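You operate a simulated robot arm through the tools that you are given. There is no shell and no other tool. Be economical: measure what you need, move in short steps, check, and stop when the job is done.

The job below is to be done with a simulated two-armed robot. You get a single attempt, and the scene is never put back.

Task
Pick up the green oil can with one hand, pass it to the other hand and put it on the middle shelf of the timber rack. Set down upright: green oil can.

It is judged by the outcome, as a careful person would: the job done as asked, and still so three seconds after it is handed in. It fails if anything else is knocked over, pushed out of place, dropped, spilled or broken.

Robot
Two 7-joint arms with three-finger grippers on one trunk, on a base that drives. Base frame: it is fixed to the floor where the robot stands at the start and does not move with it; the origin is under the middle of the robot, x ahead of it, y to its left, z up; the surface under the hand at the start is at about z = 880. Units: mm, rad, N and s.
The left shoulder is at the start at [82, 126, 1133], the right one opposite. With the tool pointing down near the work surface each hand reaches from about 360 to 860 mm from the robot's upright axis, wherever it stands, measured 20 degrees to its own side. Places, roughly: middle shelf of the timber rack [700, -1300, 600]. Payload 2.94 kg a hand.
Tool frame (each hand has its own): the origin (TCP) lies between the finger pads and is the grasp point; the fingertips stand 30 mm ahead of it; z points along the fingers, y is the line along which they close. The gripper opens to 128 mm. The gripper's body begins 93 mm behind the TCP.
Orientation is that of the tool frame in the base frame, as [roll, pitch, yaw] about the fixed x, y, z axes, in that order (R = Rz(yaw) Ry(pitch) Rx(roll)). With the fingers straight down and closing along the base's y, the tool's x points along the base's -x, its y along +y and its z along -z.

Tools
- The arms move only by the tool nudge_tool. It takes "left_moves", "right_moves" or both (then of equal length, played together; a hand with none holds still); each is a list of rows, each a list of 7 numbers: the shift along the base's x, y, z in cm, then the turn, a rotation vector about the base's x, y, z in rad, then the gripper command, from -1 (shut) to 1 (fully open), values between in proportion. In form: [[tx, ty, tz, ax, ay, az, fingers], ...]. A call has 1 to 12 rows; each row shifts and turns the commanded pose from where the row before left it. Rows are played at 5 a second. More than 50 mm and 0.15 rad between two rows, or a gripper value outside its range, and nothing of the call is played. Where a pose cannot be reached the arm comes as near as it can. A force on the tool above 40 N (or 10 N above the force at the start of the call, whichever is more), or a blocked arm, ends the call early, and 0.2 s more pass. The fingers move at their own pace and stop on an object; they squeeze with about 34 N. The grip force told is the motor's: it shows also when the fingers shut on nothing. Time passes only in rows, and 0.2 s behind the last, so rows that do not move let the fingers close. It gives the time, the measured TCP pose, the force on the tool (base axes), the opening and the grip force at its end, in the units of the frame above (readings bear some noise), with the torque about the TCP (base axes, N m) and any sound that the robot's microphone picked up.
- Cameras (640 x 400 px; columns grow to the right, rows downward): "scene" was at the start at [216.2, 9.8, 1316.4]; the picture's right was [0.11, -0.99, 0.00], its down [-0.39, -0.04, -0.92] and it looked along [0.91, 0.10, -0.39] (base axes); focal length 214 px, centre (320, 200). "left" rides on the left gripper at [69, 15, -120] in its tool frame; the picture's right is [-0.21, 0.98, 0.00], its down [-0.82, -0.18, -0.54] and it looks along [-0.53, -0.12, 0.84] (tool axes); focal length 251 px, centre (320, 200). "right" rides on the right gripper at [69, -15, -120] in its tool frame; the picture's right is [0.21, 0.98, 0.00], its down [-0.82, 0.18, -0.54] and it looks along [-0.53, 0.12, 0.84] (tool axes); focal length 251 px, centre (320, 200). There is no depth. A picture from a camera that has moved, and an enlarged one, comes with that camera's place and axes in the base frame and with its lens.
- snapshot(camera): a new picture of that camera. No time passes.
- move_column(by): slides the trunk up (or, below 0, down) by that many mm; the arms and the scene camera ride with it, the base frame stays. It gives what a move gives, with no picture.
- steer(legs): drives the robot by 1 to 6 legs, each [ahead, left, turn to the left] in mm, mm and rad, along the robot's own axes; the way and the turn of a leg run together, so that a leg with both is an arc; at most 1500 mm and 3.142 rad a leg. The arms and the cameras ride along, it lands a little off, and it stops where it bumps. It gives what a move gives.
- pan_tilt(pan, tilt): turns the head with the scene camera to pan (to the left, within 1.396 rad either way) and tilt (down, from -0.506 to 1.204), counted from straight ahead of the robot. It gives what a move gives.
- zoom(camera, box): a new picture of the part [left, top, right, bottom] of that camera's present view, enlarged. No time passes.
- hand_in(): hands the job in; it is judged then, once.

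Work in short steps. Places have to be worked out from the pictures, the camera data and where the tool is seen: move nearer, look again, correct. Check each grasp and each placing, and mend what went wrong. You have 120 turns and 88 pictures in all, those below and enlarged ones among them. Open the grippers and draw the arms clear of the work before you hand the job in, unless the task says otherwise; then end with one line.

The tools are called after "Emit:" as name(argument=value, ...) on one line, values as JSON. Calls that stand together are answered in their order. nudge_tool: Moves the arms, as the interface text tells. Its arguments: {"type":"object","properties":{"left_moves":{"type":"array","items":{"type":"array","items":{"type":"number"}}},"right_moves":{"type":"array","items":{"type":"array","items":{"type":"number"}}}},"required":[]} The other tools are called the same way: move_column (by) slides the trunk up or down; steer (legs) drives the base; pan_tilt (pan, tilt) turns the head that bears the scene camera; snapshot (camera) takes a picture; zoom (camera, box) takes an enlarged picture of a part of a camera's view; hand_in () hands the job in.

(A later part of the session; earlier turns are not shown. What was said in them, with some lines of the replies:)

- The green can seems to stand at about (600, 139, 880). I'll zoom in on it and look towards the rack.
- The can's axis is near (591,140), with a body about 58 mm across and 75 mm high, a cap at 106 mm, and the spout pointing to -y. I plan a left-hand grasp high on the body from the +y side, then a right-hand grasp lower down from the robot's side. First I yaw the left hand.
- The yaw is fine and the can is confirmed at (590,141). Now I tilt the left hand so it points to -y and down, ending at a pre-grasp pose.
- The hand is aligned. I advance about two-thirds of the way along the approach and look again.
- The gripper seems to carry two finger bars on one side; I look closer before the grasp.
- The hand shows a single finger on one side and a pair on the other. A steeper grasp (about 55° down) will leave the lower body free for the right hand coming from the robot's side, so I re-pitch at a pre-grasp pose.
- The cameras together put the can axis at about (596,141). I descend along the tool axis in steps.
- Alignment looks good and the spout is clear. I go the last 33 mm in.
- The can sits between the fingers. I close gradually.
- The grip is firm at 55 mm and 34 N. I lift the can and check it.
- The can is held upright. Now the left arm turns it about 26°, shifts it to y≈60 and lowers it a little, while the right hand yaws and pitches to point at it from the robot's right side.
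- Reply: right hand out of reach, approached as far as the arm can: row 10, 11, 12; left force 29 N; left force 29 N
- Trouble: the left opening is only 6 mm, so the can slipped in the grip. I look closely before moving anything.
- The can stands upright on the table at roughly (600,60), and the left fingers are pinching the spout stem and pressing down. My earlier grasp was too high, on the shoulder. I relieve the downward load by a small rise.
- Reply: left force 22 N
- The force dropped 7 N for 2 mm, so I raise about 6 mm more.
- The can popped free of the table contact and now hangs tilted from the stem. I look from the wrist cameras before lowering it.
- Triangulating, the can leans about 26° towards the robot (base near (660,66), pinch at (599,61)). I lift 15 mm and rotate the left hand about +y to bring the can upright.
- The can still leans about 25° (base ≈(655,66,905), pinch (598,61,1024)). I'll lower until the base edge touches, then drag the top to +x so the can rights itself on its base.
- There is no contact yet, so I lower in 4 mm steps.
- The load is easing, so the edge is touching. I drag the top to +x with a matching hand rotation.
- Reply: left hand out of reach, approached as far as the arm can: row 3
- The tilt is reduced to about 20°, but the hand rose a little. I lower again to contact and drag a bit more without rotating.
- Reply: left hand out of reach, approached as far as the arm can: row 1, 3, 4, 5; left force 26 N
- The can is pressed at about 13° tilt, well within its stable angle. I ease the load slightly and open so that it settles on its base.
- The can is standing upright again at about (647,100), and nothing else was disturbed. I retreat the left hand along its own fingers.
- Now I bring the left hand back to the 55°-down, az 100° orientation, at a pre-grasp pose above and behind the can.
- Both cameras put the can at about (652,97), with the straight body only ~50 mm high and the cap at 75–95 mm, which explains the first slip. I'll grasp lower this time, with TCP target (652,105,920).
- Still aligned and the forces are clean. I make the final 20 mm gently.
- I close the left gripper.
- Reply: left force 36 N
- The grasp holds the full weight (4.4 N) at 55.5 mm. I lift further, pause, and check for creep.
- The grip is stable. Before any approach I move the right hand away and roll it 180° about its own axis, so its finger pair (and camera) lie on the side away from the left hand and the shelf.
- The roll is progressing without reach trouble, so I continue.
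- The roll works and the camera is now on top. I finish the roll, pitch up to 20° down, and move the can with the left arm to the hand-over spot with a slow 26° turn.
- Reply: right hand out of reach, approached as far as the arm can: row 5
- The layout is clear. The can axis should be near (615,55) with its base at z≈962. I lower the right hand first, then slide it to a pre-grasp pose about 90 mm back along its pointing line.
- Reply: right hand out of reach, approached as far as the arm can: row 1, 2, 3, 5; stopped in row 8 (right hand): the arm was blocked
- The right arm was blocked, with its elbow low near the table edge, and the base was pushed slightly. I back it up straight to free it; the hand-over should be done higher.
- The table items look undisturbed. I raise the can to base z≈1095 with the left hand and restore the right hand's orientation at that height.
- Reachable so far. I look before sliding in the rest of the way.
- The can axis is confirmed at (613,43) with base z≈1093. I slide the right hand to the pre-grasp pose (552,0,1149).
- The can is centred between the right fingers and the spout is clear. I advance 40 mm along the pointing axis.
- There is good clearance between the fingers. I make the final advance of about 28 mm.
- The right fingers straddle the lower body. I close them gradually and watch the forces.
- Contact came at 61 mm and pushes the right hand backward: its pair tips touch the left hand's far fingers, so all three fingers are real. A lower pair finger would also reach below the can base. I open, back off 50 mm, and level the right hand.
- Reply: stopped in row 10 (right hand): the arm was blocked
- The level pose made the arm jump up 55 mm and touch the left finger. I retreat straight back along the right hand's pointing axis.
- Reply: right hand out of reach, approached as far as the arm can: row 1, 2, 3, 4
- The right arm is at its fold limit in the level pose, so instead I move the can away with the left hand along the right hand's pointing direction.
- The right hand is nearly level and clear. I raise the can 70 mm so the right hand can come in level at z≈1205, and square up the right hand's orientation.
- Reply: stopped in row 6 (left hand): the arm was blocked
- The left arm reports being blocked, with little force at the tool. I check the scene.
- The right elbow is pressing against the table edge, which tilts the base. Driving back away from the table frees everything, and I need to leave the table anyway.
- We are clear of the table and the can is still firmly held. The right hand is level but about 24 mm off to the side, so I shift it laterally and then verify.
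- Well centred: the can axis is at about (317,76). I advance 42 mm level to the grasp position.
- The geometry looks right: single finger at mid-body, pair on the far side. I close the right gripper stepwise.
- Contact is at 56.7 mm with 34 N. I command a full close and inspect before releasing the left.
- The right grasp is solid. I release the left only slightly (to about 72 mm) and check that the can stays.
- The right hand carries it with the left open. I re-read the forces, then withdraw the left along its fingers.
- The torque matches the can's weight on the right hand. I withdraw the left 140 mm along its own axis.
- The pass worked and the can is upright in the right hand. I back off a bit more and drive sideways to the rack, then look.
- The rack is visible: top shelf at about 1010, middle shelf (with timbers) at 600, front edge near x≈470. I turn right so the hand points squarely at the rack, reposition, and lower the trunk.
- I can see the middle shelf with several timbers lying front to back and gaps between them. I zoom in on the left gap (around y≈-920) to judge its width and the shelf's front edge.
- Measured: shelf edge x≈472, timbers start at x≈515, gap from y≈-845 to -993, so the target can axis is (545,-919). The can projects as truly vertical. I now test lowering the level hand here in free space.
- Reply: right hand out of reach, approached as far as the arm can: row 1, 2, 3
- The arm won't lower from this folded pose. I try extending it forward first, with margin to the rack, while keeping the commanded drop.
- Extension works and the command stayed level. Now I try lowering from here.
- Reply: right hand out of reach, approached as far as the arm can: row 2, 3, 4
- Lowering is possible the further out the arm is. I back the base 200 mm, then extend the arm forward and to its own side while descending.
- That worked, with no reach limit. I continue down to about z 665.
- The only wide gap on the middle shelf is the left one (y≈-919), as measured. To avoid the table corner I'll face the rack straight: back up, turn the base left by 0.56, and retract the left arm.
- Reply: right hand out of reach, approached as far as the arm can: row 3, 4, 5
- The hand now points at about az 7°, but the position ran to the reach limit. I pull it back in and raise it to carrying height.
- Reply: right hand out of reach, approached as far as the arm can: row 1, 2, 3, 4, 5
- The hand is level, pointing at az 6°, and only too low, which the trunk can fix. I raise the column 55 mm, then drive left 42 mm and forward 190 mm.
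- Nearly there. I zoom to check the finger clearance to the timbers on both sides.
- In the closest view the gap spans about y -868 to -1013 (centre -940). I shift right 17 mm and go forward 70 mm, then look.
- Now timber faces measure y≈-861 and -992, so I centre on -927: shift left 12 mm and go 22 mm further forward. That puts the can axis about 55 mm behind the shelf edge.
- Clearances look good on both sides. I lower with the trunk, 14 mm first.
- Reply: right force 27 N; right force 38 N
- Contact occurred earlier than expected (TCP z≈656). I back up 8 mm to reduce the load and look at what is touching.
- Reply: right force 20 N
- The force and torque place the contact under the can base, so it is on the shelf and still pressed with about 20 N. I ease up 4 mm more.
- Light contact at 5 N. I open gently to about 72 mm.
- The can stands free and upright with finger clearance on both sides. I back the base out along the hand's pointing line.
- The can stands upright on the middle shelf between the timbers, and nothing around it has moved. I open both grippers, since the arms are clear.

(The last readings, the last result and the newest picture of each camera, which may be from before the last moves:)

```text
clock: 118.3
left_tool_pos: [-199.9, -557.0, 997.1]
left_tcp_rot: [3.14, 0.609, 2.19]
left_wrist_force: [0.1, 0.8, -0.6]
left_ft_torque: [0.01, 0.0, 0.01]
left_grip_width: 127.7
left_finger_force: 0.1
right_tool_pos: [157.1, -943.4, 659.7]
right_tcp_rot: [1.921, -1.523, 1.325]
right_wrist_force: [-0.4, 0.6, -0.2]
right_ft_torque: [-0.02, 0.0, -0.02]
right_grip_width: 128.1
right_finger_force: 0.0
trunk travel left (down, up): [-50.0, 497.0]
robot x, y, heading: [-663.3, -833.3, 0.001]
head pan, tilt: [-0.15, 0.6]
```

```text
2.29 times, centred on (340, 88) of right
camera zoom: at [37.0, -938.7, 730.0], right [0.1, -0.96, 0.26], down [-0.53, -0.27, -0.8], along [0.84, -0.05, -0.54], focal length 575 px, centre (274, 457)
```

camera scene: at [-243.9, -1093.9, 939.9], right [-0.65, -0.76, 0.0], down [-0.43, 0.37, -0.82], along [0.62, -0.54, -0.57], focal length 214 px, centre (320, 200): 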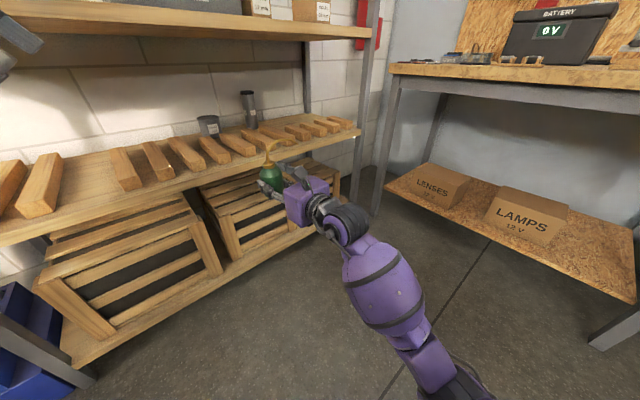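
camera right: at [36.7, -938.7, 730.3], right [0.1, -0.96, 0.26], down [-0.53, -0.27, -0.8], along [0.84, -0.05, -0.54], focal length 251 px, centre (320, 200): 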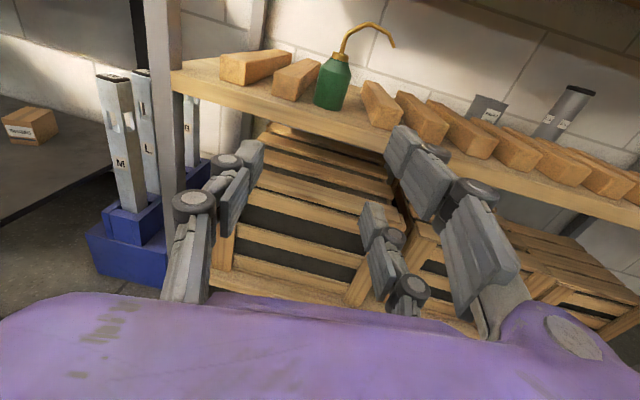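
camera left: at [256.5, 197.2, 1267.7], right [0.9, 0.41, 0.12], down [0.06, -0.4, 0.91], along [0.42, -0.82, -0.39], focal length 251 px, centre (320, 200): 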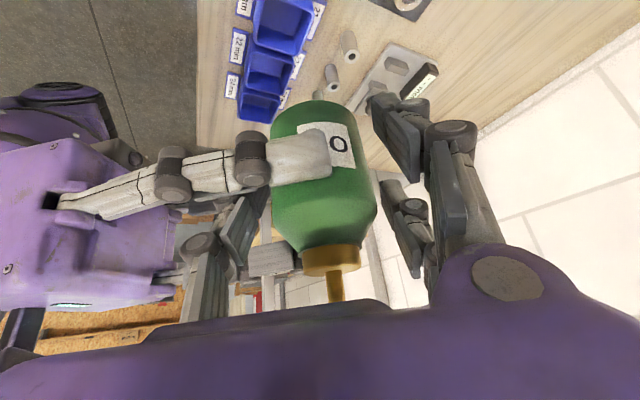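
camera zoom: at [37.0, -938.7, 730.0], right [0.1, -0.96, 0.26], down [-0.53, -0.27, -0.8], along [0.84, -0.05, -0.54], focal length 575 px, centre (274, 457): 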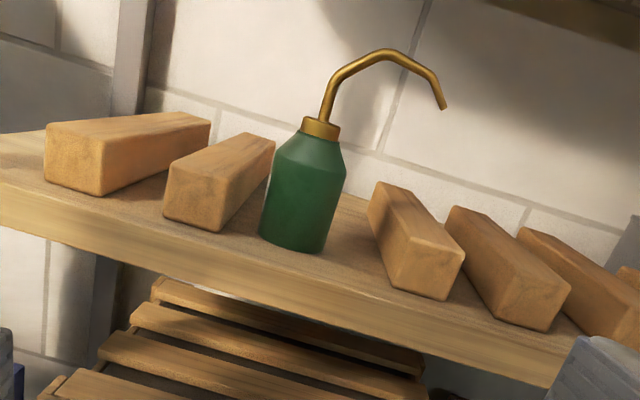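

The can is upright and stable on the middle shelf, both grippers are open, and both arms are clear. I hand in the job.

Emit:
hand_in()

```text
The job is handed in.
```

The green oil can was passed from the left hand to the right hand and now stands upright on the middle shelf of the timber rack. On the way it slipped from the left hand once and landed upright on the table before I picked it up again; in the pictures nothing else looks moved.
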